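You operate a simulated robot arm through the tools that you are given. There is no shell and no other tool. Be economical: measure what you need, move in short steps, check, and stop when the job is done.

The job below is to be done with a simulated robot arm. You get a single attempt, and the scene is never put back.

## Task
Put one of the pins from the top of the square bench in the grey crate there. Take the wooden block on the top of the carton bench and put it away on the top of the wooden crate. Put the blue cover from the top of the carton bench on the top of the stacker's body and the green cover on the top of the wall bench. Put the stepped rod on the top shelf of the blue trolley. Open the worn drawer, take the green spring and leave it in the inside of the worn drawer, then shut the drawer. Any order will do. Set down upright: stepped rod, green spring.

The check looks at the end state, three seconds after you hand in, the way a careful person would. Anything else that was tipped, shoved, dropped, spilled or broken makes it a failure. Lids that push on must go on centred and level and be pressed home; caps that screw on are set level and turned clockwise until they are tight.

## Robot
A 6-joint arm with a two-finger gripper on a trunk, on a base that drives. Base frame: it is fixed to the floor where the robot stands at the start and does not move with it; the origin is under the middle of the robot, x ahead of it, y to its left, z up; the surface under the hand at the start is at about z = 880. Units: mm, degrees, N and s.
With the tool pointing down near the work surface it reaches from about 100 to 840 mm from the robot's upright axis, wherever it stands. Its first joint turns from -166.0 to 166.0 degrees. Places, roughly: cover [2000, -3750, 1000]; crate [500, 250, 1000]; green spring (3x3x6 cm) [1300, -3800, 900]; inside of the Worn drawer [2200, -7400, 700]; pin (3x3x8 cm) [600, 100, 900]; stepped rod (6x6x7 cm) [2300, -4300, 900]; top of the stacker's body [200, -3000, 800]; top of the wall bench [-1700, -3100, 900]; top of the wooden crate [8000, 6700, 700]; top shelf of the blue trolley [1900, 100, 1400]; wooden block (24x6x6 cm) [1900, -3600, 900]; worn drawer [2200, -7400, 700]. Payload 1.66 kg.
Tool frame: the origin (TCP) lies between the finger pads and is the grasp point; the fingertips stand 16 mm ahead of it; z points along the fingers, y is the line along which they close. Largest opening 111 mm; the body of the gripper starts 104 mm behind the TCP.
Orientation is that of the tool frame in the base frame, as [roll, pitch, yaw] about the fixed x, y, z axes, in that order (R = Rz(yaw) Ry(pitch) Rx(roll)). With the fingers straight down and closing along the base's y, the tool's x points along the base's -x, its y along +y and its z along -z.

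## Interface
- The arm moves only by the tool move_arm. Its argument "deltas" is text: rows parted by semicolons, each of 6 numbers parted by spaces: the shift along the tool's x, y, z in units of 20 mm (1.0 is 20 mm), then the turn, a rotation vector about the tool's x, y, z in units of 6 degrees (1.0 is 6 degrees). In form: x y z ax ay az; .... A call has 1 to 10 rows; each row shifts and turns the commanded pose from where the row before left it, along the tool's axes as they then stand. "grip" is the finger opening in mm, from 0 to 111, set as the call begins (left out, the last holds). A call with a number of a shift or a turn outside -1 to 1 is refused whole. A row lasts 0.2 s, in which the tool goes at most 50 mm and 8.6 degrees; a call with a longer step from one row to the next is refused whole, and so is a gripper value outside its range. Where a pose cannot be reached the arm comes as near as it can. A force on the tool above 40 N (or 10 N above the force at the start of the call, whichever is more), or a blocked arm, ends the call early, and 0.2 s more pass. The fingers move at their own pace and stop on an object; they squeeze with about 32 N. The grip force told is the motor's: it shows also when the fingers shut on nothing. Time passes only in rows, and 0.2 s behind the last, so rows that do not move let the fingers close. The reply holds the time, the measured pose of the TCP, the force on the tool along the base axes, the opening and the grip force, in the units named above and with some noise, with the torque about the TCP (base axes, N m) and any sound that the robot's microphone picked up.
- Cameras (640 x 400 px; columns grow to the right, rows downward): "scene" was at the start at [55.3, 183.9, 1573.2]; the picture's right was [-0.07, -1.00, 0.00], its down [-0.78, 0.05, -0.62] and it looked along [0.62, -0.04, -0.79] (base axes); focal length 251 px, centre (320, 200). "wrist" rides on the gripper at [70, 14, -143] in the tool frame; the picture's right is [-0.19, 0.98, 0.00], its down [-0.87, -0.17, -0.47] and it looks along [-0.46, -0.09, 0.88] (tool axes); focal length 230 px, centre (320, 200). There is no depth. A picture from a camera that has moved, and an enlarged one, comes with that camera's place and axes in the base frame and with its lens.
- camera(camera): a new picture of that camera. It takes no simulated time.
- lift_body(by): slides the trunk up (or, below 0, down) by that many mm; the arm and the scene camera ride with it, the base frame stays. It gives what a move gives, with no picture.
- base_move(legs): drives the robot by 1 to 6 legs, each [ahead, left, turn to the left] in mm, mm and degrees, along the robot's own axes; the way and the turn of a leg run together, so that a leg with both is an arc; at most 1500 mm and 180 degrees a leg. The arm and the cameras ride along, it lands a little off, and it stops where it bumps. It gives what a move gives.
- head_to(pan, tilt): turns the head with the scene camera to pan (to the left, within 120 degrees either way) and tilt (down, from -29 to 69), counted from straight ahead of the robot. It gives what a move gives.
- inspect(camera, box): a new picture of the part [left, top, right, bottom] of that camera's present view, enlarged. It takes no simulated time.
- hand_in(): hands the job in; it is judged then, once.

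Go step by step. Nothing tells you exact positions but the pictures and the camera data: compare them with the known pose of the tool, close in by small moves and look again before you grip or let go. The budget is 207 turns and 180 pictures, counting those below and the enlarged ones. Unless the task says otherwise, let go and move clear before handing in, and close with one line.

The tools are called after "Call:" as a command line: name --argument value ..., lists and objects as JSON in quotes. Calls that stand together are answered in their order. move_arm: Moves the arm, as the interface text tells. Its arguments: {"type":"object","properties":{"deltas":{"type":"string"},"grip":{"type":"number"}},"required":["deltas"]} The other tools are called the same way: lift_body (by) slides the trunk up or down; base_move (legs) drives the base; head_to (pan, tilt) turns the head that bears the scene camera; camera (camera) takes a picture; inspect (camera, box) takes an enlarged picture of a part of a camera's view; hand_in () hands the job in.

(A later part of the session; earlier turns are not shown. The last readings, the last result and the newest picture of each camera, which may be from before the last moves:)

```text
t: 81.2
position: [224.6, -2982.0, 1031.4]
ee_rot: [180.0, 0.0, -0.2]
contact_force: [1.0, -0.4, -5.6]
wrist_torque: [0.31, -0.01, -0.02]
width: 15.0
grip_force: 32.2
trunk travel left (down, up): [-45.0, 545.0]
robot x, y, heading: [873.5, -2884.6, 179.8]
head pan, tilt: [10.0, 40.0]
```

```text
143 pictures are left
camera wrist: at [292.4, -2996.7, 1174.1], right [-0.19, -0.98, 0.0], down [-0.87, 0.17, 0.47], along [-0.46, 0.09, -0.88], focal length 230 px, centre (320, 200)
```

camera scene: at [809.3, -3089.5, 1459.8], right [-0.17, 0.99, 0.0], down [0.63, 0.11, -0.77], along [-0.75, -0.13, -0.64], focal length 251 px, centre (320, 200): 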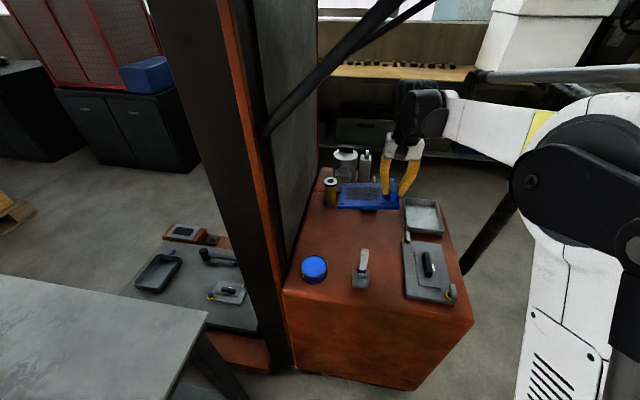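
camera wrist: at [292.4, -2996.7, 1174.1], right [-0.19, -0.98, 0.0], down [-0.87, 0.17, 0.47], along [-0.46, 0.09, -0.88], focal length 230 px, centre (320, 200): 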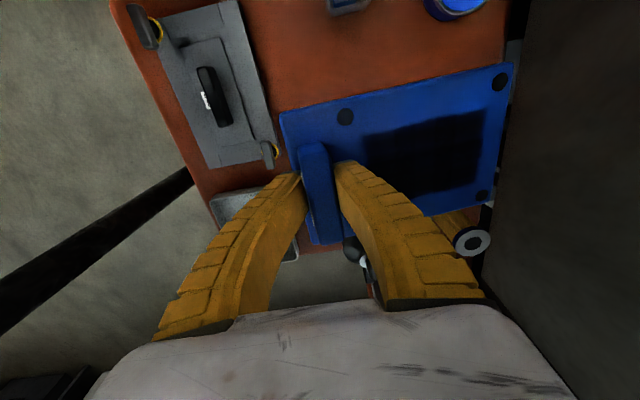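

The cover is over the free area with clearance all around. I lower it most of the way.

Call:
move_arm --deltas "0 0 1 0 0 0;0 0 1 0 0 0;0 0 1 0 0 0;0 0 1 0 0 0;0 0 1 0 0 0;0 0 1 0 0 0;0 0 1 0 0 0;0 0 0.7 0 0 0;0 0 0 0 0 0"

Call:
camera --camera "wrist"

Call:
inspect --camera "scene" --box '[280, 110, 480, 310]'

```text
t: 83.2
position: [222.9, -2981.0, 875.5]
ee_rot: [179.9, 0.0, -0.1]
contact_force: [0.0, -0.1, -6.1]
wrist_torque: [0.25, -0.02, -0.01]
width: 15.0
grip_force: 32.2
trunk travel left (down, up): [-45.0, 545.0]
robot x, y, heading: [876.0, -2883.3, 179.9]
head pan, tilt: [10.0, 40.0]
```

```text
142 pictures are left
camera wrist: at [291.9, -2996.1, 1018.7], right [-0.19, -0.98, 0.0], down [-0.87, 0.17, 0.47], along [-0.46, 0.09, -0.88], focal length 230 px, centre (320, 200)
```

wrist: 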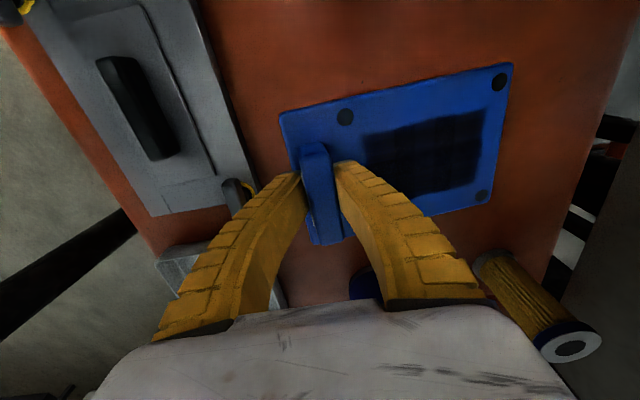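

```text
2.00 times, centred on (380, 210) of scene
camera zoom: at [809.4, -3089.5, 1459.8], right [-0.17, 0.99, 0.0], down [0.63, 0.11, -0.77], along [-0.75, -0.13, -0.64], focal length 502 px, centre (200, 180)
```

zoom: 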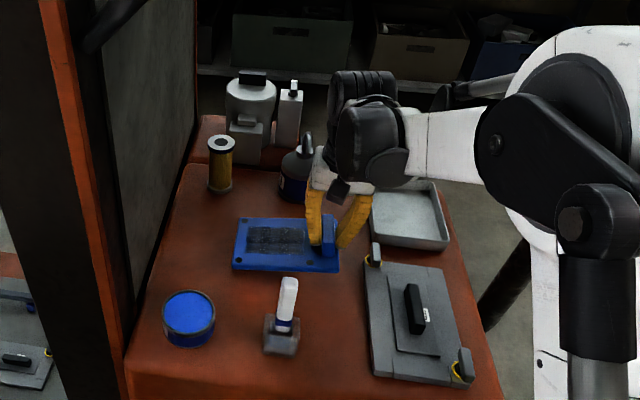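

Clear on all sides. I lower in small steps until contact.

Call:
move_arm --deltas "0 0 0.5 0 0 0;0 0 0.4 0 0 0;0 0 0.3 0 0 0;0 0 0.2 0 0 0;0 0 0.2 0 0 0;0 0 0.2 0 0 0;0 0 0 0 0 0"

```text
t: 84.8
position: [222.9, -2981.1, 840.3]
ee_rot: [-180.0, 0.1, -0.1]
contact_force: [-0.3, 0.4, -5.5]
wrist_torque: [0.3, -0.01, -0.04]
width: 15.2
grip_force: 31.5
trunk travel left (down, up): [-45.0, 545.0]
robot x, y, heading: [873.2, -2885.0, 180.0]
head pan, tilt: [10.0, 40.0]
```

Call:
move_arm --deltas "0 0 0.15 0 0 0;0 0 0.15 0 0 0;0 0 0.15 0 0 0;0 0 0.1 0 0 0;0 0 0 0 0 0"

Call:
camera --camera "wrist"

```text
t: 86.0
position: [222.5, -2982.2, 830.8]
ee_rot: [180.0, 0.1, -0.1]
contact_force: [0.2, -0.3, -4.9]
wrist_torque: [0.2, 0.01, -0.03]
width: 13.4
grip_force: 32.1
trunk travel left (down, up): [-45.0, 545.0]
robot x, y, heading: [872.6, -2882.2, 180.1]
head pan, tilt: [10.0, 40.0]
```

```text
140 pictures are left
camera wrist: at [292.0, -2996.4, 974.2], right [-0.19, -0.98, 0.0], down [-0.87, 0.17, 0.47], along [-0.46, 0.09, -0.88], focal length 230 px, centre (320, 200)
```

wrist: 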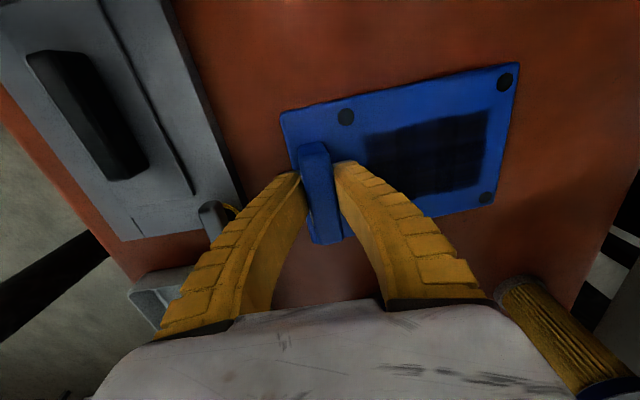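

Call:
move_arm --deltas "0 0 0.1 0 0 0;0 0 0.1 0 0 0;0 0 0.1 0 0 0;0 0 0 0 0 0"

```text
t: 87.0
position: [222.4, -2981.9, 824.6]
ee_rot: [180.0, 0.0, -0.1]
contact_force: [0.0, 0.5, -3.1]
wrist_torque: [0.08, 0.06, -0.02]
width: 12.9
grip_force: 32.2
trunk travel left (down, up): [-45.0, 545.0]
robot x, y, heading: [873.9, -2882.0, 179.8]
head pan, tilt: [10.0, 40.0]
```

Call:
move_arm --deltas "0 0 0.1 0 0 0;0 0 0.1 0 0 0;0 0 0.1 0 0 0;0 0 0 0 0 0"

Call:
inspect --camera "scene" --box '[340, 170, 460, 250]'

```text
t: 88.0
position: [222.3, -2980.7, 819.1]
ee_rot: [-180.0, -0.1, -0.1]
contact_force: [-0.5, 0.8, -2.3]
wrist_torque: [-0.01, 0.13, -0.01]
width: 12.6
grip_force: 32.1
trunk travel left (down, up): [-45.0, 545.0]
robot x, y, heading: [872.1, -2885.1, 180.0]
head pan, tilt: [10.0, 40.0]
```

```text
5.00 times, centred on (400, 210) of scene
camera zoom: at [809.7, -3089.3, 1459.8], right [-0.17, 0.99, 0.0], down [0.63, 0.11, -0.77], along [-0.75, -0.13, -0.64], focal length 1256 px, centre (-80, 150)
```

zoom: 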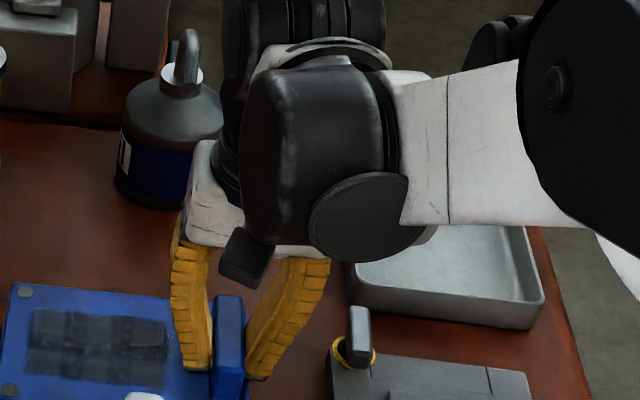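

Call:
move_arm --deltas "0 0 0.1 0 0 0;0 0 0.1 0 0 0;0 0 0 0 0 0"

Call:
camera --camera "wrist"

```text
t: 88.8
position: [222.7, -2980.9, 813.8]
ee_rot: [180.0, 0.0, -0.2]
contact_force: [0.5, 1.0, -2.6]
wrist_torque: [-0.05, 0.16, -0.09]
width: 13.4
grip_force: 32.0
trunk travel left (down, up): [-45.0, 545.0]
robot x, y, heading: [871.0, -2880.4, 180.0]
head pan, tilt: [10.0, 40.0]
```

```text
138 pictures are left
camera wrist: at [291.7, -2995.8, 957.5], right [-0.19, -0.98, 0.0], down [-0.87, 0.17, 0.47], along [-0.46, 0.09, -0.88], focal length 230 px, centre (320, 200)
```

wrist: 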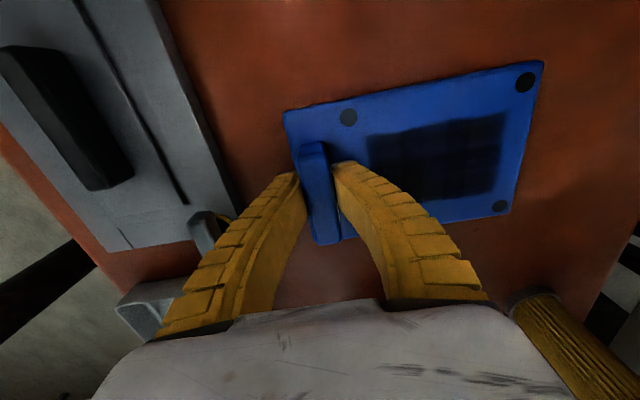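

The plate had drooped slightly and is now nearly level again; the deck is at about z 782. A final 2 mm, then I let go.

Call:
move_arm --deltas "0 0 0.1 0 0 0;0 0 0 0 0 0"

Call:
camera --camera "wrist"

```text
t: 89.4
position: [223.9, -2980.6, 812.5]
ee_rot: [180.0, 0.2, -0.1]
contact_force: [-3.0, 1.0, 5.0]
wrist_torque: [0.05, 0.52, -0.1]
width: 14.9
grip_force: 32.2
trunk travel left (down, up): [-45.0, 545.0]
robot x, y, heading: [873.4, -2882.1, 179.9]
head pan, tilt: [10.0, 40.0]
```

```text
137 pictures are left
camera wrist: at [292.1, -2995.8, 956.0], right [-0.19, -0.98, 0.0], down [-0.86, 0.17, 0.47], along [-0.46, 0.09, -0.88], focal length 230 px, centre (320, 200)
```

wrist: 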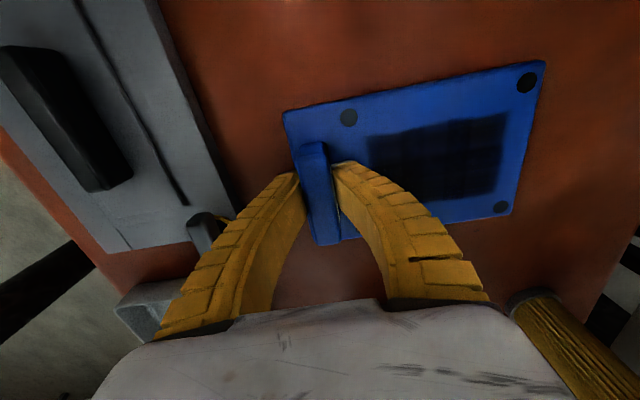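

Contact is felt all along and the plate is level. I open to 45 mm and rise.

Call:
move_arm --deltas "0 0 0 0 0 0;0 0 0 0 0 0;0 0 -0.5 0 0 0;0 0 -1 0 0 0;0 0 -1 0 0 0;0 0 -1 0 0 0;0 0 -1 0 0 0;0 0 -1 0 0 0;0 0 -1 0 0 0;0 0 -1 0 0 0" --grip 45

Call:
camera --camera "wrist"

```text
t: 91.6
position: [223.4, -2980.9, 961.0]
ee_rot: [180.0, 0.1, -0.1]
contact_force: [-0.8, 1.0, -0.2]
wrist_torque: [-0.03, -0.02, 0.0]
width: 47.4
grip_force: 1.7
trunk travel left (down, up): [-45.0, 545.0]
robot x, y, heading: [878.0, -2884.4, 179.9]
head pan, tilt: [10.0, 40.0]
```

```text
136 pictures are left
camera wrist: at [292.0, -2995.8, 1105.5], right [-0.19, -0.98, 0.0], down [-0.87, 0.17, 0.47], along [-0.46, 0.09, -0.88], focal length 230 px, centre (320, 200)
```

wrist: 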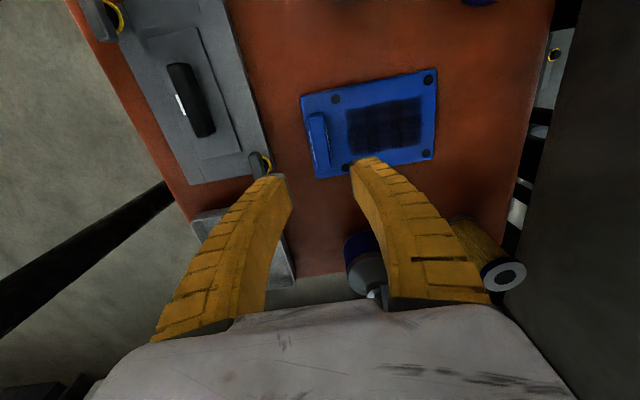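

The blue cover is in place on the stacker. I retract, raise the trunk and drive back to the carton bench for the green cover.

Call:
move_arm --deltas "0 0 -1 0 0 0;0 0 -1 0 0 0;0.5 0 -1 0 0 0;1 0 -1 0 0 0;1 0 -1 0 0 0;1 0 -1 0 0 0;1 0 -1 0 0 0;1 0 0 0 0 0;1 0 0 0 0 0;1 0 0 0 0 0"

Call:
move_arm --deltas "1 0 0 0 0 0;1 0 0 0 0 0;1 0 0 0 0 0;1 -0.5 0 0 0 0;1 -1 0 0 0 0;1 -1 0 0 0 0;1 -1 0 0 0 0;1 -1 0 0 0 0;0 0 0 0 0 0"

Call:
lift_body --by 100

Call:
base_move --legs '[[-200, 0, 0], [0, 0, 90], [70, 935, 0]]'

Call:
camera --camera "scene"

```text
t: 93.8
position: [372.7, -2981.5, 1102.3]
ee_rot: [180.0, 0.0, -0.1]
contact_force: [-0.4, 0.5, -0.1]
wrist_torque: [0.03, 0.01, 0.03]
width: 47.4
grip_force: 1.6
trunk travel left (down, up): [-45.0, 545.0]
robot x, y, heading: [874.4, -2884.0, 180.1]
head pan, tilt: [10.0, 40.0]
```

```text
t: 95.8
position: [533.5, -2893.6, 1101.6]
ee_rot: [-180.0, 0.0, -0.1]
contact_force: [-0.4, -0.3, -0.7]
wrist_torque: [-0.01, 0.0, -0.01]
width: 47.2
grip_force: 2.1
trunk travel left (down, up): [-45.0, 545.0]
robot x, y, heading: [876.6, -2885.1, 180.1]
head pan, tilt: [10.0, 40.0]
```

```text
t: 97.1
position: [532.9, -2893.1, 1202.2]
ee_rot: [-179.9, 0.0, -0.1]
contact_force: [-0.6, 0.5, -0.8]
wrist_torque: [-0.03, 0.03, -0.04]
width: 47.3
grip_force: 1.7
trunk travel left (down, up): [-145.0, 445.0]
robot x, y, heading: [876.4, -2881.4, 179.9]
head pan, tilt: [10.0, 40.0]
```

```text
t: 107.0
position: [2012.9, -3289.4, 1202.8]
ee_rot: [-180.0, 0.0, 90.0]
contact_force: [0.1, 0.0, -0.6]
wrist_torque: [0.0, 0.01, -0.02]
width: 47.1
grip_force: 1.3
trunk travel left (down, up): [-145.0, 445.0]
robot x, y, heading: [2003.2, -2951.7, -89.9]
head pan, tilt: [10.0, 40.0]
```

```text
135 pictures are left
camera scene: at [2208.5, -3013.3, 1559.8], right [-0.98, -0.17, 0.0], down [-0.11, 0.63, -0.77], along [0.13, -0.75, -0.64], focal length 251 px, centre (320, 200)
```

scene: 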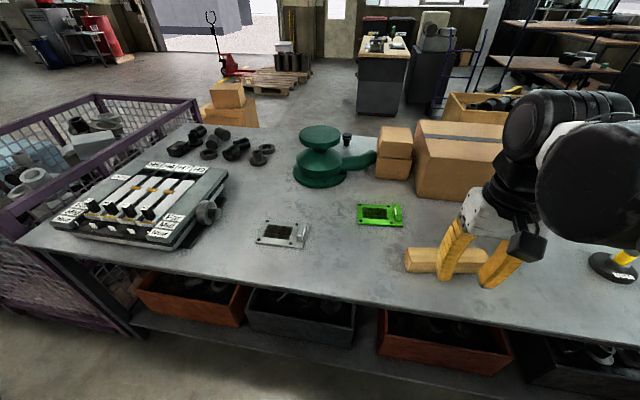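

The green cover's grip block is at about [2037,-3754]. I roll 50 mm nearer and bring the hand over it.

Call:
base_move --legs '[[50, 0, 0]]'

Call:
move_arm --deltas "-1 0.2 0 0 0 0;-1 0.2 0 0 0 0;-1 0.2 0 0 0 0;-1 0.2 0 0 0 0;-1 0.2 0 0 0 0;-1 0.2 0 0 0 0;-1 0 0 0 0 0;-1 0 0 0 0 0;-1 0 0 0 0 0;-1 0 0 0 0 0" --grip 60

Call:
move_arm --deltas "-1 0 0.8 0 0 0;-1 0 0.8 0 0 0;-1 0 0.8 0 0 0;-1 0 0.8 0 0 0;-1 0 0.8 0 0 0;-1 0 0.8 0 0 0;-1 0 0.8 0 0 0;-1 0 0.8 0 0 0;-1 0 0.8 0 0 0;0 0 0 0 0 0"

Call:
camera --camera "wrist"

```text
t: 108.0
position: [2013.8, -3341.3, 1200.8]
ee_rot: [180.0, 0.0, 90.0]
contact_force: [0.3, 0.1, 0.2]
wrist_torque: [0.04, 0.01, 0.02]
width: 47.4
grip_force: 1.5
trunk travel left (down, up): [-145.0, 445.0]
robot x, y, heading: [2002.1, -2998.8, -89.9]
head pan, tilt: [10.0, 40.0]
```

```text
t: 110.2
position: [2037.8, -3541.0, 1201.1]
ee_rot: [-180.0, 0.0, 90.0]
contact_force: [0.0, -0.2, 0.5]
wrist_torque: [0.03, 0.06, 0.01]
width: 61.8
grip_force: 1.2
trunk travel left (down, up): [-145.0, 445.0]
robot x, y, heading: [2005.9, -3002.0, -89.9]
head pan, tilt: [10.0, 40.0]
```

```text
t: 112.3
position: [2038.1, -3720.6, 1058.6]
ee_rot: [-180.0, 0.0, 90.0]
contact_force: [0.2, 0.6, 0.1]
wrist_torque: [0.0, -0.01, -0.01]
width: 62.1
grip_force: 1.4
trunk travel left (down, up): [-145.0, 445.0]
robot x, y, heading: [1999.2, -2999.4, -90.1]
head pan, tilt: [10.0, 40.0]
```

```text
134 pictures are left
camera wrist: at [2051.2, -3652.0, 1202.0], right [0.98, -0.19, 0.0], down [-0.17, -0.87, 0.47], along [-0.09, -0.46, -0.88], focal length 230 px, centre (320, 200)
```

wrist: 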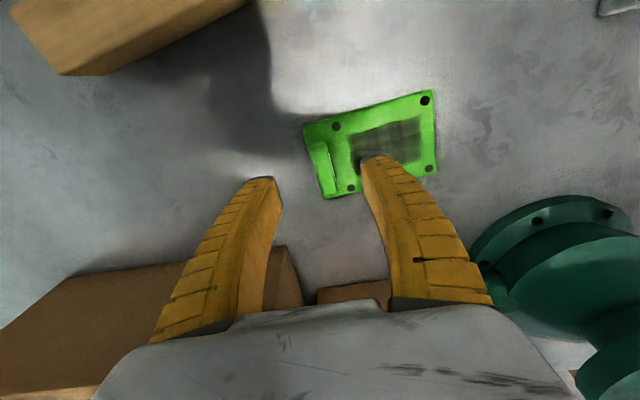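

Call:
move_arm --deltas "-1 -0.1 0 0 0 -0.5;-1 0 1 0 0 0;0 0 1 0 0 0;0 0 1 0 0 0;0 0 1 0 0 0;0 0 1 0 0 0;0 0 0.5 0 0 0;0 0 0 0 0 0"

Call:
camera --camera "wrist"

```text
t: 114.2
position: [2035.9, -3761.4, 947.8]
ee_rot: [-180.0, 0.0, 93.0]
contact_force: [-0.4, 0.4, -0.6]
wrist_torque: [0.03, -0.02, 0.02]
width: 62.0
grip_force: 1.5
trunk travel left (down, up): [-145.0, 445.0]
robot x, y, heading: [2007.1, -2995.2, -90.0]
head pan, tilt: [10.0, 40.0]
```

```text
133 pictures are left
camera wrist: at [2044.9, -3692.4, 1092.1], right [0.99, -0.14, 0.0], down [-0.12, -0.87, 0.47], along [-0.07, -0.47, -0.88], focal length 230 px, centre (320, 200)
```

wrist: 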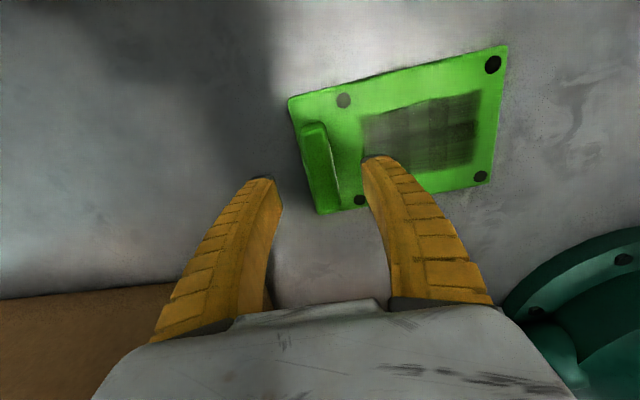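

Call:
move_arm --deltas "0 0 1 0 0 0;0 0 0.5 0 0 0;0 0 0.4 0 0 0;0 0 0 0 0 0"

Call:
move_arm --deltas "0 0 0 0 0 0;0 0 0 0 0 0;0 0 0 0 0 0" --grip 5

Call:
camera --camera "wrist"

```text
t: 115.2
position: [2036.0, -3761.1, 910.5]
ee_rot: [180.0, 0.1, 93.0]
contact_force: [-0.1, 0.8, -0.1]
wrist_torque: [0.0, 0.05, -0.03]
width: 62.1
grip_force: 1.3
trunk travel left (down, up): [-145.0, 445.0]
robot x, y, heading: [2004.6, -2998.4, -89.9]
head pan, tilt: [10.0, 40.0]
```

```text
t: 116.0
position: [2035.8, -3761.6, 910.7]
ee_rot: [180.0, 0.1, 93.1]
contact_force: [2.9, -3.3, 8.9]
wrist_torque: [-0.09, -0.07, 0.34]
width: 16.0
grip_force: 31.8
trunk travel left (down, up): [-145.0, 445.0]
robot x, y, heading: [2005.1, -2995.4, -89.8]
head pan, tilt: [10.0, 40.0]
```

```text
132 pictures are left
camera wrist: at [2045.3, -3692.0, 1054.2], right [0.99, -0.14, 0.0], down [-0.12, -0.87, 0.47], along [-0.06, -0.47, -0.88], focal length 230 px, centre (320, 200)
```

wrist: 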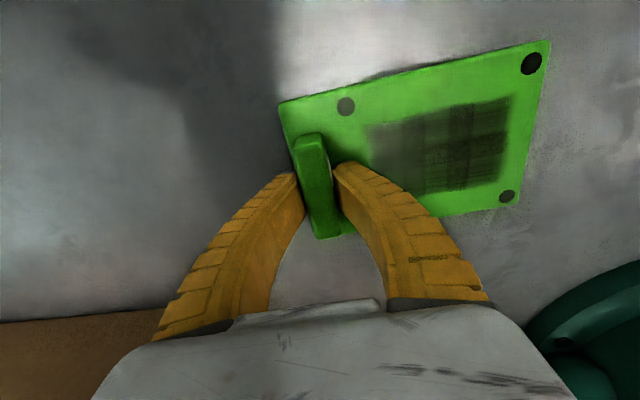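

The green cover is gripped. I lift, tuck, and drive round in front of the stacker toward the wall bench.

Call:
move_arm --deltas "0 0 -0.5 0 0 0;0 0 -1 0 0 0;0 0 -1 0 0 0;0 0 -1 0 0 0;1 0 -1 0 0 0;1 0 -1 0 0 0;1 0 -1 0 0 0;1 0 -1 0 0 0;1 0 -1 0 0 0;1 0 -1 0 0 0"

Call:
move_arm --deltas "1 0 -1 0 0 0;1 0 -1 0 0 0;1 0 -1 0 0 0;1 0 -1 0 0 0;1 0 -1 0 0 0;1 0 0 0 0 0;1 0 0 0 0 0;1 0 0 0 0 0;1 0 0 0 0 0;1 0 0 0 0 0"

Call:
move_arm --deltas "1 0 0 0 0 0;1 0 0 0 0 0;1 0 0 0 0 0;1 0 0 0 0 0;1 0 0 0 0 0;0 0 0 0 0 0"

Call:
camera --camera "wrist"

Call:
base_move --legs '[[-100, -700, 0], [-850, -800, 0], [0, -1200, 0], [0, 0, -90]]'

Call:
camera --camera "scene"

```text
t: 118.2
position: [2028.8, -3642.0, 1100.0]
ee_rot: [-180.0, 0.0, 93.1]
contact_force: [0.2, 0.3, -5.9]
wrist_torque: [-0.03, 0.29, -0.02]
width: 15.7
grip_force: 32.3
trunk travel left (down, up): [-145.0, 445.0]
robot x, y, heading: [2000.8, -2996.3, -89.8]
head pan, tilt: [10.0, 40.0]
```

```text
t: 120.3
position: [2019.7, -3440.4, 1198.9]
ee_rot: [-180.0, 0.0, 93.0]
contact_force: [0.5, -0.1, -5.4]
wrist_torque: [-0.01, 0.27, 0.0]
width: 15.5
grip_force: 32.3
trunk travel left (down, up): [-145.0, 445.0]
robot x, y, heading: [2005.8, -3002.4, -90.1]
head pan, tilt: [10.0, 40.0]
```

```text
t: 121.8
position: [2014.1, -3343.1, 1200.3]
ee_rot: [-180.0, 0.0, 93.0]
contact_force: [-0.1, 0.0, -5.7]
wrist_torque: [-0.04, 0.29, 0.01]
width: 15.3
grip_force: 32.1
trunk travel left (down, up): [-145.0, 445.0]
robot x, y, heading: [2001.6, -2999.6, -90.0]
head pan, tilt: [10.0, 40.0]
```

```text
131 pictures are left
camera wrist: at [2023.3, -3272.7, 1343.4], right [0.99, -0.14, 0.0], down [-0.12, -0.87, 0.47], along [-0.07, -0.47, -0.88], focal length 230 px, centre (320, 200)
```

wrist: 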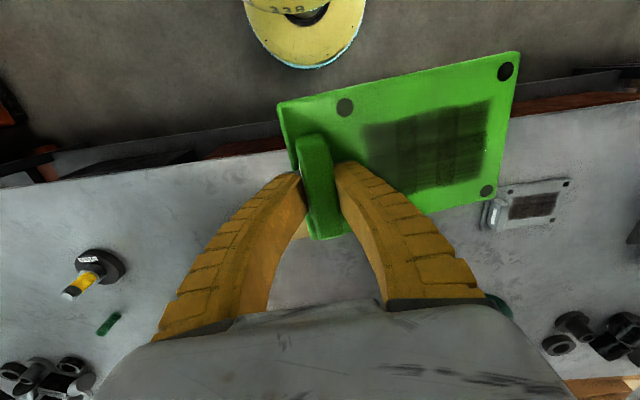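

```text
t: 140.7
position: [-1032.5, -2036.7, 1200.1]
ee_rot: [-179.9, 0.0, 2.7]
contact_force: [0.1, -0.7, -4.6]
wrist_torque: [0.31, 0.02, -0.04]
width: 15.0
grip_force: 31.6
trunk travel left (down, up): [-145.0, 445.0]
robot x, y, heading: [-691.5, -2032.4, 179.8]
head pan, tilt: [10.0, 40.0]
```

```text
130 pictures are left
camera scene: at [-755.4, -2233.8, 1559.8], right [-0.17, 0.99, 0.0], down [0.63, 0.11, -0.77], along [-0.75, -0.13, -0.64], focal length 251 px, centre (320, 200)
```

scene: 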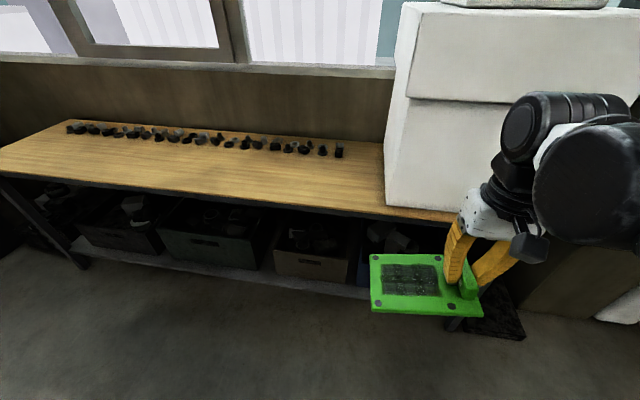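

The wall bench has a free strip with near edge x≈-1500 and small parts along the back at x≈-2000. I drive to about [-1000,-2700] and reach over it.

Call:
base_move --legs '[[310, 670, 0]]'

Call:
move_arm --deltas "-1 0 0 0 0 0;-1 0 0 0 0 0;-1 0 0 0 0 0;-1 0 0 0 0 0;-1 0 0 0 0 0;-1 0 0 0 0 0;-1 0 0 0 0 0;-1 0 0 0 0 0;-1 0 0 0 0 0;-1 0 0 0 0 0"

Call:
move_arm --deltas "-1 0 0.7 0 0 0;-1 0 1 0 0 0;-1 0 1 0 0 0;-1 0 1 0 0 0;-1 0 1 0 0 0;-1 0 1 0 0 0;-1 0 1 0 0 0;-1 0 0 0 0 0;0 0 0 0 0 0"

Call:
camera --camera "scene"

Call:
camera --camera "wrist"

```text
t: 144.7
position: [-1350.0, -2715.0, 1199.2]
ee_rot: [-179.9, 0.1, 2.7]
contact_force: [0.1, 0.3, -4.7]
wrist_torque: [0.3, 0.02, 0.01]
width: 15.2
grip_force: 31.6
trunk travel left (down, up): [-145.0, 445.0]
robot x, y, heading: [-1010.9, -2705.1, 179.7]
head pan, tilt: [10.0, 40.0]
```

```text
t: 146.9
position: [-1550.3, -2724.5, 1199.2]
ee_rot: [-179.9, -0.1, 2.8]
contact_force: [0.0, -0.4, -4.5]
wrist_torque: [0.31, 0.03, 0.02]
width: 15.2
grip_force: 31.9
trunk travel left (down, up): [-145.0, 445.0]
robot x, y, heading: [-1004.3, -2704.7, 179.7]
head pan, tilt: [10.0, 40.0]
```

```text
t: 148.9
position: [-1710.4, -2732.4, 1066.0]
ee_rot: [-180.0, 0.0, 2.6]
contact_force: [0.3, 0.7, -5.6]
wrist_torque: [0.28, 0.06, 0.02]
width: 14.8
grip_force: 32.1
trunk travel left (down, up): [-145.0, 445.0]
robot x, y, heading: [-1006.3, -2701.8, 179.7]
head pan, tilt: [10.0, 40.0]
```

```text
129 pictures are left
camera scene: at [-1073.1, -2911.0, 1559.8], right [-0.17, 0.99, 0.0], down [0.63, 0.11, -0.77], along [-0.75, -0.13, -0.64], focal length 251 px, centre (320, 200)
```

scene: 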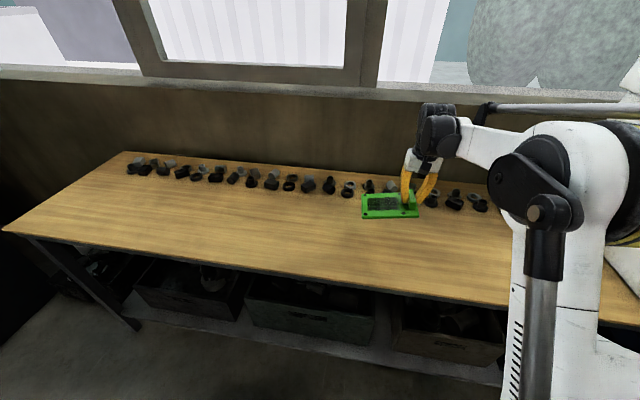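

```text
128 pictures are left
camera wrist: at [-1641.2, -2743.0, 1209.6], right [-0.14, -0.99, 0.0], down [-0.87, 0.13, 0.47], along [-0.47, 0.07, -0.88], focal length 230 px, centre (320, 200)
```

wrist: 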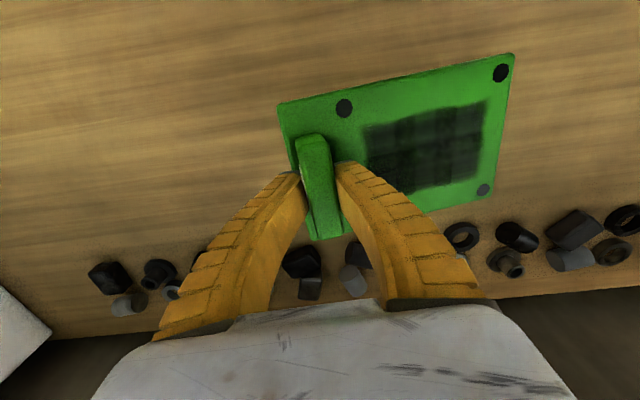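

Clear space below. I lower to z≈950 then slowly to contact.

Call:
move_arm --deltas "0.5 0 1 0 0 0;0 0 1 0 0 0;0 0 1 0 0 0;0 0 1 0 0 0;0 0 1 0 0 0;0 0 0.5 0 0 0;0 0 0 0 0 0"

Call:
move_arm --deltas "0 0 0.2 0 0 0;0 0 0.2 0 0 0;0 0 0.2 0 0 0;0 0 0.2 0 0 0;0 0 0.2 0 0 0;0 0 0 0 0 0"

Call:
camera --camera "wrist"

```text
t: 150.5
position: [-1698.1, -2731.1, 954.4]
ee_rot: [180.0, -0.1, 2.8]
contact_force: [-0.1, 0.9, -5.5]
wrist_torque: [0.27, 0.05, 0.02]
width: 14.9
grip_force: 31.9
trunk travel left (down, up): [-145.0, 445.0]
robot x, y, heading: [-1009.0, -2705.1, 179.7]
head pan, tilt: [10.0, 40.0]
```

```text
t: 151.9
position: [-1699.8, -2731.7, 934.6]
ee_rot: [-180.0, 0.0, 2.7]
contact_force: [0.8, 1.2, -3.2]
wrist_torque: [-0.06, -0.13, 0.04]
width: 13.3
grip_force: 32.1
trunk travel left (down, up): [-145.0, 445.0]
robot x, y, heading: [-1002.8, -2706.4, 179.7]
head pan, tilt: [10.0, 40.0]
```

```text
127 pictures are left
camera wrist: at [-1630.8, -2741.8, 1079.0], right [-0.14, -0.99, 0.0], down [-0.87, 0.13, 0.47], along [-0.47, 0.07, -0.88], focal length 230 px, centre (320, 200)
```

wrist: 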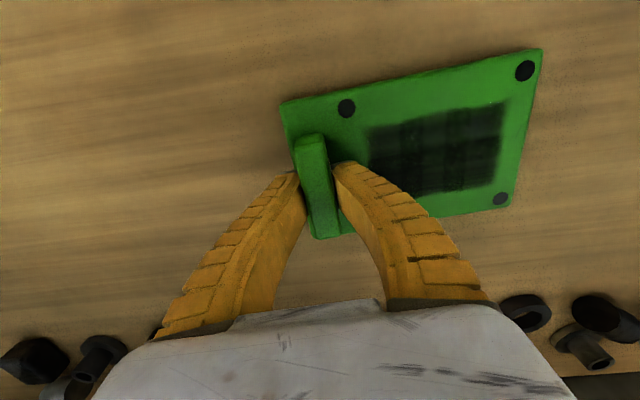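

Call:
move_arm --deltas "0 0 0.1 0 0 0;0 0 0.1 0 0 0;0 0 0 0 0 0"

```text
t: 152.7
position: [-1699.7, -2730.2, 932.5]
ee_rot: [180.0, -0.1, 2.6]
contact_force: [-4.1, 2.1, 2.7]
wrist_torque: [0.0, -0.38, 0.0]
width: 14.6
grip_force: 31.9
trunk travel left (down, up): [-145.0, 445.0]
robot x, y, heading: [-1010.6, -2705.6, 179.4]
head pan, tilt: [10.0, 40.0]
```

Same contact as before. I release and rise.

Call:
move_arm --deltas "0 0 0 0 0 0;0 0 0 0 0 0;0 0 -0.5 0 0 0;0 0 -1 0 0 0;0 0 -1 0 0 0;0 0 -1 0 0 0;0 0 -1 0 0 0;0 0 -1 0 0 0;0 0 -1 0 0 0;0 0 -1 0 0 0" --grip 45

Call:
camera --camera "wrist"

```text
t: 154.9
position: [-1699.9, -2733.1, 1082.9]
ee_rot: [-180.0, 0.0, 2.7]
contact_force: [0.2, -0.4, 0.2]
wrist_torque: [0.01, -0.02, 0.02]
width: 47.4
grip_force: 1.2
trunk travel left (down, up): [-145.0, 445.0]
robot x, y, heading: [-1009.9, -2708.8, 179.6]
head pan, tilt: [10.0, 40.0]
```

```text
126 pictures are left
camera wrist: at [-1630.5, -2744.7, 1226.7], right [-0.14, -0.99, 0.0], down [-0.87, 0.13, 0.47], along [-0.47, 0.07, -0.88], focal length 230 px, centre (320, 200)
```

wrist: 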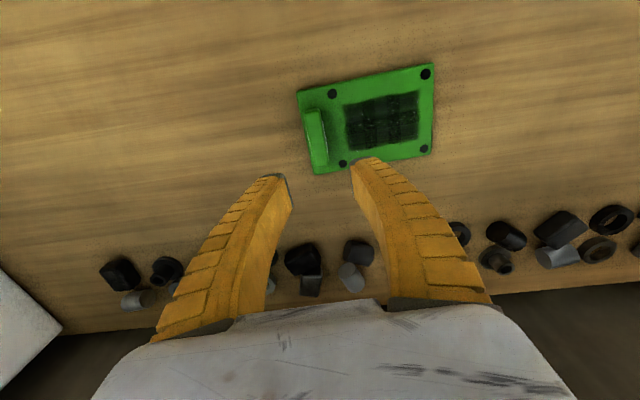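

The green cover lies on the wall bench. Next the spring at about [1297,-3840]: I tuck the arm and drive back to the carton bench front.

Call:
move_arm --deltas "1 0 -1 0 0 0;1 0 -1 0 0 0;1 0 -1 0 0 0;1 0 -1 0 0 0;1 0 -1 0 0 0;1 0 -1 0 0 0;1 0 0 0 0 0;1 0 0 0 0 0;1 0 0 0 0 0;1 0 0 0 0 0"

Call:
move_arm --deltas "1 0 0 0 0 0.45;1 0 0 0 0 0;1 0 0 0 0 0;1 0 0 0 0 0;1 0 0 0 0 0;1 0 0 0 0 0;1 0 0 0 0 0;1 0 0 0 0 0;0 0 0 0 0 0"

Call:
base_move --legs '[[-300, -660, 0], [-1200, 0, 0], [-800, 700, 0], [0, 0, 90], [260, 0, 0]]'

Call:
head_to --pan -5 --tilt 40

Call:
camera --camera "scene"

Call:
camera --camera "wrist"

```text
t: 157.1
position: [-1499.6, -2722.1, 1202.0]
ee_rot: [-179.9, -0.1, 2.7]
contact_force: [-0.2, 0.0, -1.2]
wrist_torque: [0.02, 0.03, 0.02]
width: 47.2
grip_force: 1.7
trunk travel left (down, up): [-145.0, 445.0]
robot x, y, heading: [-1011.2, -2706.6, 179.8]
head pan, tilt: [10.0, 40.0]
```

```text
t: 159.1
position: [-1341.7, -2719.7, 1200.2]
ee_rot: [-180.0, -0.1, 0.1]
contact_force: [0.3, -0.4, -0.4]
wrist_torque: [0.02, 0.05, 0.03]
width: 47.2
grip_force: 1.0
trunk travel left (down, up): [-145.0, 445.0]
robot x, y, heading: [-1010.5, -2704.7, 179.6]
head pan, tilt: [10.0, 40.0]
```

```text
t: 179.2
position: [1324.7, -3321.1, 1201.2]
ee_rot: [-180.0, 0.0, 89.8]
contact_force: [-0.1, 0.4, 0.2]
wrist_torque: [0.01, -0.02, 0.03]
width: 47.3
grip_force: 1.5
trunk travel left (down, up): [-145.0, 445.0]
robot x, y, heading: [1312.5, -2989.7, -90.5]
head pan, tilt: [10.0, 40.0]
```

```text
t: 179.9
position: [1326.3, -3318.3, 1200.7]
ee_rot: [-179.9, 0.0, 89.8]
contact_force: [0.1, -0.6, 0.6]
wrist_torque: [-0.02, 0.03, 0.0]
width: 47.4
grip_force: 1.6
trunk travel left (down, up): [-145.0, 445.0]
robot x, y, heading: [1312.3, -2985.8, -90.4]
head pan, tilt: [-5.0, 40.0]
```

```text
125 pictures are left
camera scene: at [1494.1, -3053.8, 1559.8], right [-1.0, 0.1, 0.0], down [0.06, 0.64, -0.77], along [-0.07, -0.76, -0.64], focal length 251 px, centre (320, 200)
```

scene: 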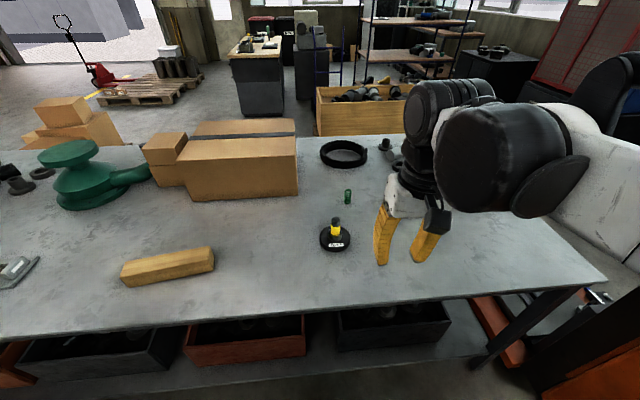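

```text
124 pictures are left
camera wrist: at [1338.4, -3250.9, 1344.4], right [0.98, -0.19, 0.0], down [-0.17, -0.86, 0.47], along [-0.09, -0.46, -0.88], focal length 230 px, centre (320, 200)
```

wrist: 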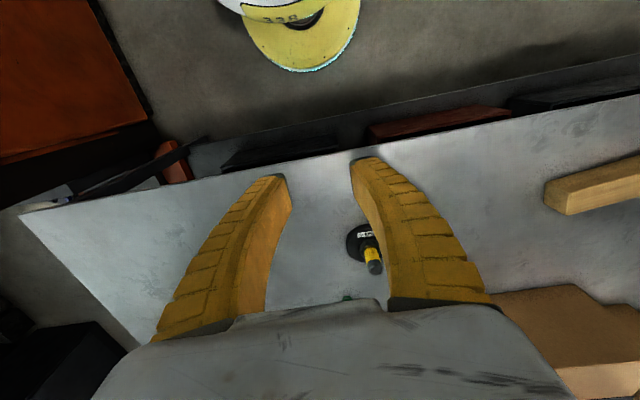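

The spring stands at about [1307,-3830]. I roll 70 mm closer and reach over it at a safe height.

Call:
base_move --legs '[[70, 0, 0.4]]'

Call:
move_arm --deltas "-1 0 0 0 0 0;-1 0 0 0 0 0;-1 0 0 0 0 0;-1 0 0 0 0 0;-1 0 0 0 0 0;-1 0 0 0 0 0;-1 0 0 0 0 0;-1 0 0 0 0 0;-1 0 0 0 0 0;-1 0 0 0 0 0" --grip 70

Call:
move_arm --deltas "-1 0 0 0 0 0;-1 0 0 0 0 0;-1 0 0 0 0 0;-1 0 1 0 0 0;-1 0 1 0 0 0;-1 0 1 0 0 0;-1 0 1 0 0 0;-1 0 1 0 0 0;-1 0 1 0 0 0;0 0 0 0 0 0"

Call:
camera --camera "wrist"

```text
t: 181.0
position: [1327.6, -3390.5, 1200.3]
ee_rot: [-180.0, 0.0, 90.1]
contact_force: [0.1, 0.3, 0.0]
wrist_torque: [0.04, 0.0, -0.01]
width: 47.5
grip_force: 1.9
trunk travel left (down, up): [-145.0, 445.0]
robot x, y, heading: [1308.9, -3056.7, -90.2]
head pan, tilt: [-5.0, 40.0]
```

```text
t: 183.2
position: [1326.6, -3591.5, 1201.3]
ee_rot: [179.9, -0.1, 90.1]
contact_force: [-0.2, 0.0, 0.0]
wrist_torque: [0.0, 0.01, 0.0]
width: 71.7
grip_force: 1.4
trunk travel left (down, up): [-145.0, 445.0]
robot x, y, heading: [1312.6, -3054.8, -90.2]
head pan, tilt: [-5.0, 40.0]
```

```text
t: 185.4
position: [1326.9, -3769.1, 1080.7]
ee_rot: [-180.0, 0.0, 90.1]
contact_force: [0.0, 0.9, 0.0]
wrist_torque: [0.02, 0.0, -0.01]
width: 71.7
grip_force: 0.5
trunk travel left (down, up): [-145.0, 445.0]
robot x, y, heading: [1309.7, -3055.4, -90.2]
head pan, tilt: [-5.0, 40.0]
```

```text
123 pictures are left
camera wrist: at [1339.7, -3700.2, 1224.9], right [0.98, -0.19, 0.0], down [-0.17, -0.87, 0.47], along [-0.09, -0.46, -0.88], focal length 230 px, centre (320, 200)
```

wrist: 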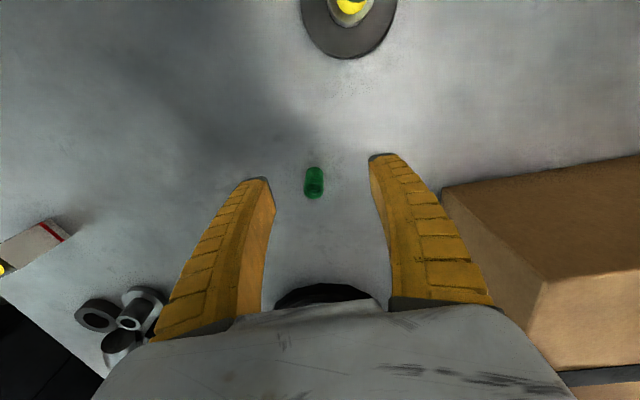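

Call:
move_arm --deltas "-1 -0.5 0 0 0 0;-1 -0.6 0 0 0 0;-1 0 0 0 0 0;-0.3 0 1 0 0 0;0 0 1 0 0 0;0 0 1 0 0 0;0 0 1 0 0 0;0 0 1 0 0 0;0 0 0 0 0 0"

Call:
camera --camera "wrist"

```text
t: 187.4
position: [1304.9, -3835.1, 980.0]
ee_rot: [-179.9, 0.1, 90.0]
contact_force: [-0.3, -0.3, 0.7]
wrist_torque: [0.03, 0.02, 0.01]
width: 71.9
grip_force: 1.1
trunk travel left (down, up): [-145.0, 445.0]
robot x, y, heading: [1311.5, -3056.7, -90.3]
head pan, tilt: [-5.0, 40.0]
```

```text
122 pictures are left
camera wrist: at [1317.2, -3766.6, 1124.1], right [0.98, -0.19, 0.0], down [-0.17, -0.87, 0.47], along [-0.09, -0.46, -0.88], focal length 230 px, centre (320, 200)
```

wrist: 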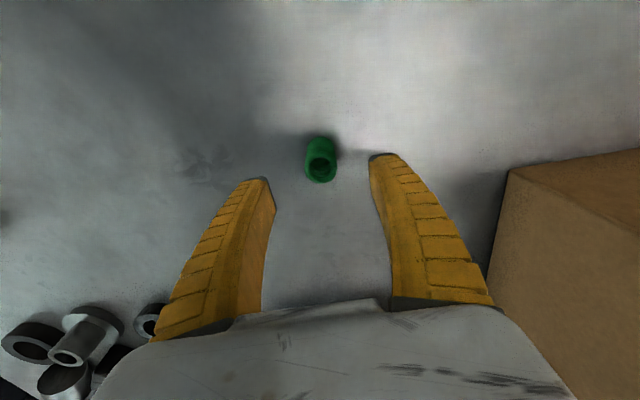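

Call:
move_arm --deltas "0 0 1 0 0 0;0 0 1 0 0 0;0 0 1 0 0 0;0 0 0.4 0 0 0;0 0 0 0 0 0"

Call:
move_arm --deltas "0 0 0 0 0 0;0 0 0 0 0 0;0 0 0 0 0 0" --grip 15

Call:
camera --camera "wrist"

```text
t: 188.6
position: [1307.2, -3834.8, 913.5]
ee_rot: [-179.9, 0.0, 90.0]
contact_force: [-0.8, 0.2, 0.1]
wrist_torque: [0.0, 0.03, 0.01]
width: 71.5
grip_force: 0.7
trunk travel left (down, up): [-145.0, 445.0]
robot x, y, heading: [1310.3, -3055.4, -90.2]
head pan, tilt: [-5.0, 40.0]
```

```text
t: 189.4
position: [1306.3, -3836.8, 913.3]
ee_rot: [-179.9, 0.0, 90.2]
contact_force: [1.0, 0.4, 4.8]
wrist_torque: [0.09, -0.02, -0.01]
width: 22.2
grip_force: 32.4
trunk travel left (down, up): [-145.0, 445.0]
robot x, y, heading: [1311.4, -3056.9, -89.9]
head pan, tilt: [-5.0, 40.0]
```

```text
121 pictures are left
camera wrist: at [1318.7, -3766.8, 1056.9], right [0.98, -0.19, 0.0], down [-0.17, -0.87, 0.47], along [-0.09, -0.46, -0.88], focal length 230 px, centre (320, 200)
```

wrist: 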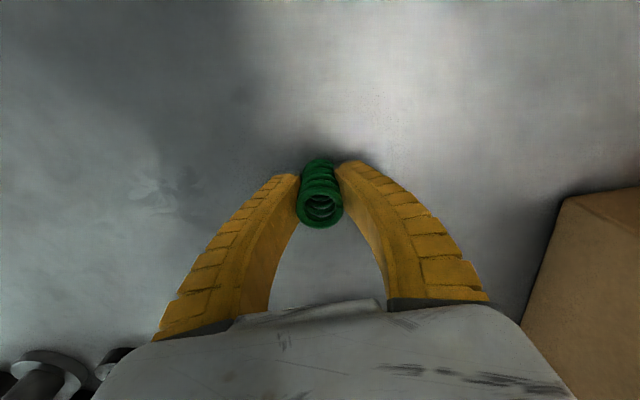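

The spring is gripped 33 mm above its foot. I lift, tuck, and drive round the stacker toward the back of the shop.

Call:
move_arm --deltas "0 0 -0.5 0 0 0;0 0 -1 0 0 0;0 0 -1 0 0 0;0 0 -1 0 0 0;1 0 -1 0 0 0;1 0 -1 0 0 0;1 0 -1 0 0 0;1 0 -1 0 0 0;1 0 -1 0 0 0;1 0 -1 0 0 0"

Call:
move_arm --deltas "1 0 -1 0 0 0;1 0 -1 0 0 0;1 0 -1 0 0 0;1 0 -1 0 0 0;1 0 -1 0 0 0;1 0 0 0 0 0;1 0 0 0 0 0;1 0 0 0 0 0;1 0 0 0 0 0;1 0 0 0 0 0"

Call:
move_arm --deltas "1 0 0 0 0 0;1 0 0 0 0 0;1 0 0 0 0 0;1 0 0 0 0 0;1 0 0 0 0 0;1 0 0 0 0 0;1 0 0 0 0 0;1 0 0 0 0 0;0 0 0 0 0 0"

Call:
base_move --legs '[[-600, -400, 0], [-400, -700, 0], [0, -900, 0], [500, 0, 0]]'

Call:
head_to --pan 10 --tilt 20

Call:
camera --camera "scene"

```text
t: 191.6
position: [1303.1, -3715.4, 1103.8]
ee_rot: [179.9, 0.1, 90.2]
contact_force: [-0.5, 0.3, 0.0]
wrist_torque: [-0.03, -0.04, 0.01]
width: 20.2
grip_force: 32.5
trunk travel left (down, up): [-145.0, 445.0]
robot x, y, heading: [1310.4, -3056.0, -90.3]
head pan, tilt: [-5.0, 40.0]
```

```text
t: 193.8
position: [1303.8, -3515.0, 1202.8]
ee_rot: [180.0, 0.1, 90.1]
contact_force: [0.0, 0.0, -0.5]
wrist_torque: [-0.02, 0.0, -0.01]
width: 20.0
grip_force: 32.4
trunk travel left (down, up): [-145.0, 445.0]
robot x, y, heading: [1310.4, -3056.2, -90.0]
head pan, tilt: [-5.0, 40.0]
```

```text
t: 195.8
position: [1304.4, -3355.8, 1204.2]
ee_rot: [180.0, 0.0, 90.1]
contact_force: [0.0, -0.1, 0.3]
wrist_torque: [0.0, 0.0, 0.01]
width: 19.4
grip_force: 32.0
trunk travel left (down, up): [-145.0, 445.0]
robot x, y, heading: [1313.6, -3056.9, -90.4]
head pan, tilt: [-5.0, 40.0]
```

```text
t: 210.5
position: [-694.9, -2863.9, 1203.2]
ee_rot: [-180.0, 0.0, 89.9]
contact_force: [0.9, -0.7, 0.0]
wrist_torque: [-0.01, -0.01, -0.03]
width: 19.0
grip_force: 32.2
trunk travel left (down, up): [-145.0, 445.0]
robot x, y, heading: [-684.9, -2563.5, -90.6]
head pan, tilt: [-5.0, 40.0]
```

```text
t: 211.3
position: [-693.6, -2863.6, 1203.6]
ee_rot: [180.0, 0.0, 90.0]
contact_force: [0.4, 0.0, -1.0]
wrist_torque: [-0.03, 0.0, -0.03]
width: 19.0
grip_force: 32.2
trunk travel left (down, up): [-145.0, 445.0]
robot x, y, heading: [-684.8, -2563.7, -90.4]
head pan, tilt: [10.0, 20.0]
```

```text
120 pictures are left
camera scene: at [-480.3, -2638.8, 1591.1], right [-0.99, -0.17, 0.0], down [-0.06, 0.34, -0.94], along [0.16, -0.93, -0.34], focal length 251 px, centre (320, 200)
```

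scene: 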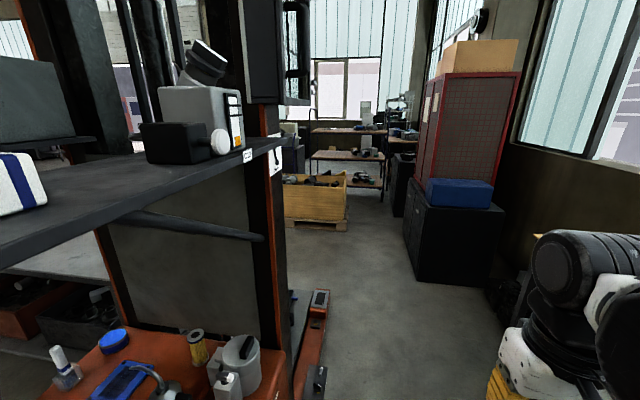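

The way past the stacker's right side is about 800 mm wide, with a crate on a pallet beyond at y≈-5790. I drive through along x≈-650 and into the corridor behind the bench.

Call:
base_move --legs '[[1400, 30, 0.4], [450, 100, 0], [700, 500, 0]]'

Call:
head_to --pan 50 --tilt 20

Call:
camera --camera "scene"

```text
t: 224.8
position: [-92.9, -5423.9, 1202.9]
ee_rot: [179.9, 0.0, 89.9]
contact_force: [-0.9, -0.2, -1.0]
wrist_torque: [0.0, -0.01, 0.0]
width: 18.9
grip_force: 31.9
trunk travel left (down, up): [-145.0, 445.0]
robot x, y, heading: [-85.8, -5121.2, -90.4]
head pan, tilt: [10.0, 20.0]
```

```text
t: 225.9
position: [-91.2, -5423.2, 1203.3]
ee_rot: [-180.0, 0.0, 90.0]
contact_force: [-0.2, 0.7, -0.3]
wrist_torque: [0.0, 0.0, -0.02]
width: 18.6
grip_force: 31.2
trunk travel left (down, up): [-145.0, 445.0]
robot x, y, heading: [-83.8, -5120.8, -90.2]
head pan, tilt: [50.0, 20.0]
```

```text
119 pictures are left
camera scene: at [176.5, -5166.4, 1591.2], right [-0.65, -0.76, 0.0], down [-0.26, 0.22, -0.94], along [0.72, -0.61, -0.34], focal length 251 px, centre (320, 200)
```

scene: 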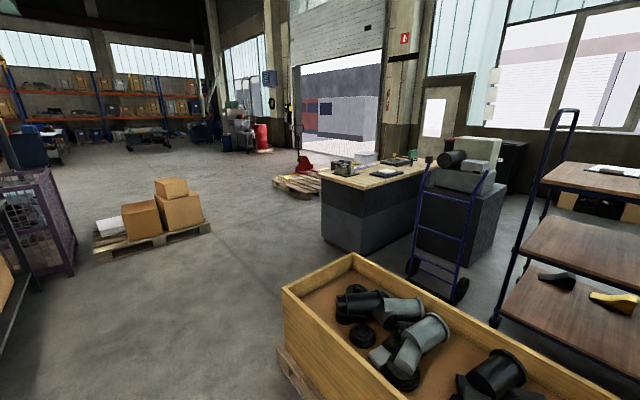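

I see the counter with a wooden top ahead. I zoom in to find the drawer.

Call:
inspect --camera "scene" --box '[300, 140, 440, 260]'

Call:
base_move --legs '[[0, 1300, 0]]'

Call:
head_to --pan 30 --tilt 25

Call:
camera --camera "scene"

```text
3.33 times, centred on (370, 200) of scene
camera zoom: at [176.5, -5166.4, 1591.2], right [-0.65, -0.76, 0.0], down [-0.26, 0.22, -0.94], along [0.72, -0.61, -0.34], focal length 837 px, centre (153, 200)
```

zoom: 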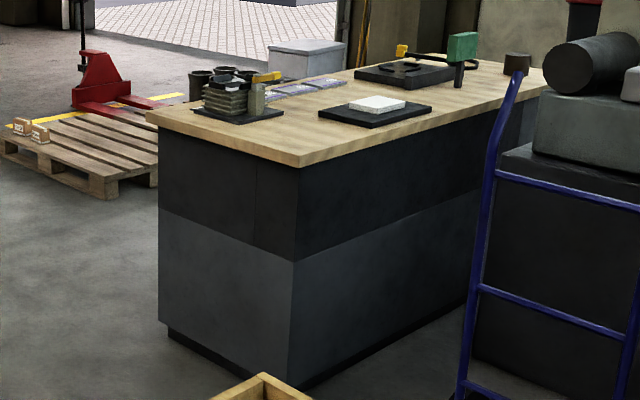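

```text
t: 232.6
position: [1226.3, -5444.3, 1203.5]
ee_rot: [-180.0, 0.0, 88.7]
contact_force: [-0.7, 0.5, -0.5]
wrist_torque: [0.02, 0.05, -0.01]
width: 18.5
grip_force: 32.2
trunk travel left (down, up): [-145.0, 445.0]
robot x, y, heading: [1242.7, -5143.8, -91.3]
head pan, tilt: [50.0, 20.0]
```

```text
t: 233.4
position: [1224.8, -5444.1, 1203.5]
ee_rot: [-179.9, 0.0, 88.7]
contact_force: [0.7, 0.1, -0.7]
wrist_torque: [0.02, 0.01, -0.01]
width: 18.3
grip_force: 32.1
trunk travel left (down, up): [-145.0, 445.0]
robot x, y, heading: [1238.5, -5145.1, -91.9]
head pan, tilt: [30.0, 25.0]
```

```text
117 pictures are left
camera scene: at [1474.0, -5212.4, 1583.1], right [-0.88, -0.48, 0.0], down [-0.2, 0.37, -0.91], along [0.43, -0.8, -0.42], focal length 251 px, centre (320, 200)
```

scene: 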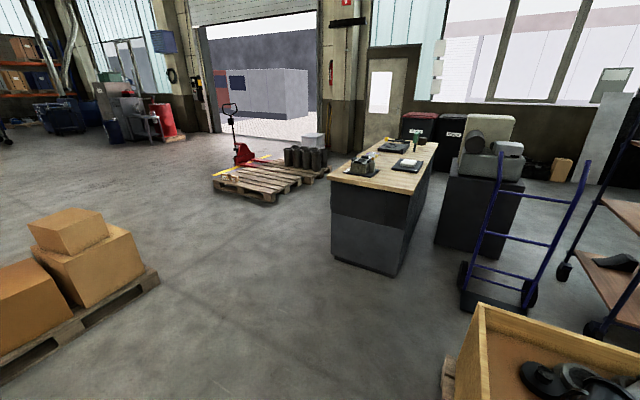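

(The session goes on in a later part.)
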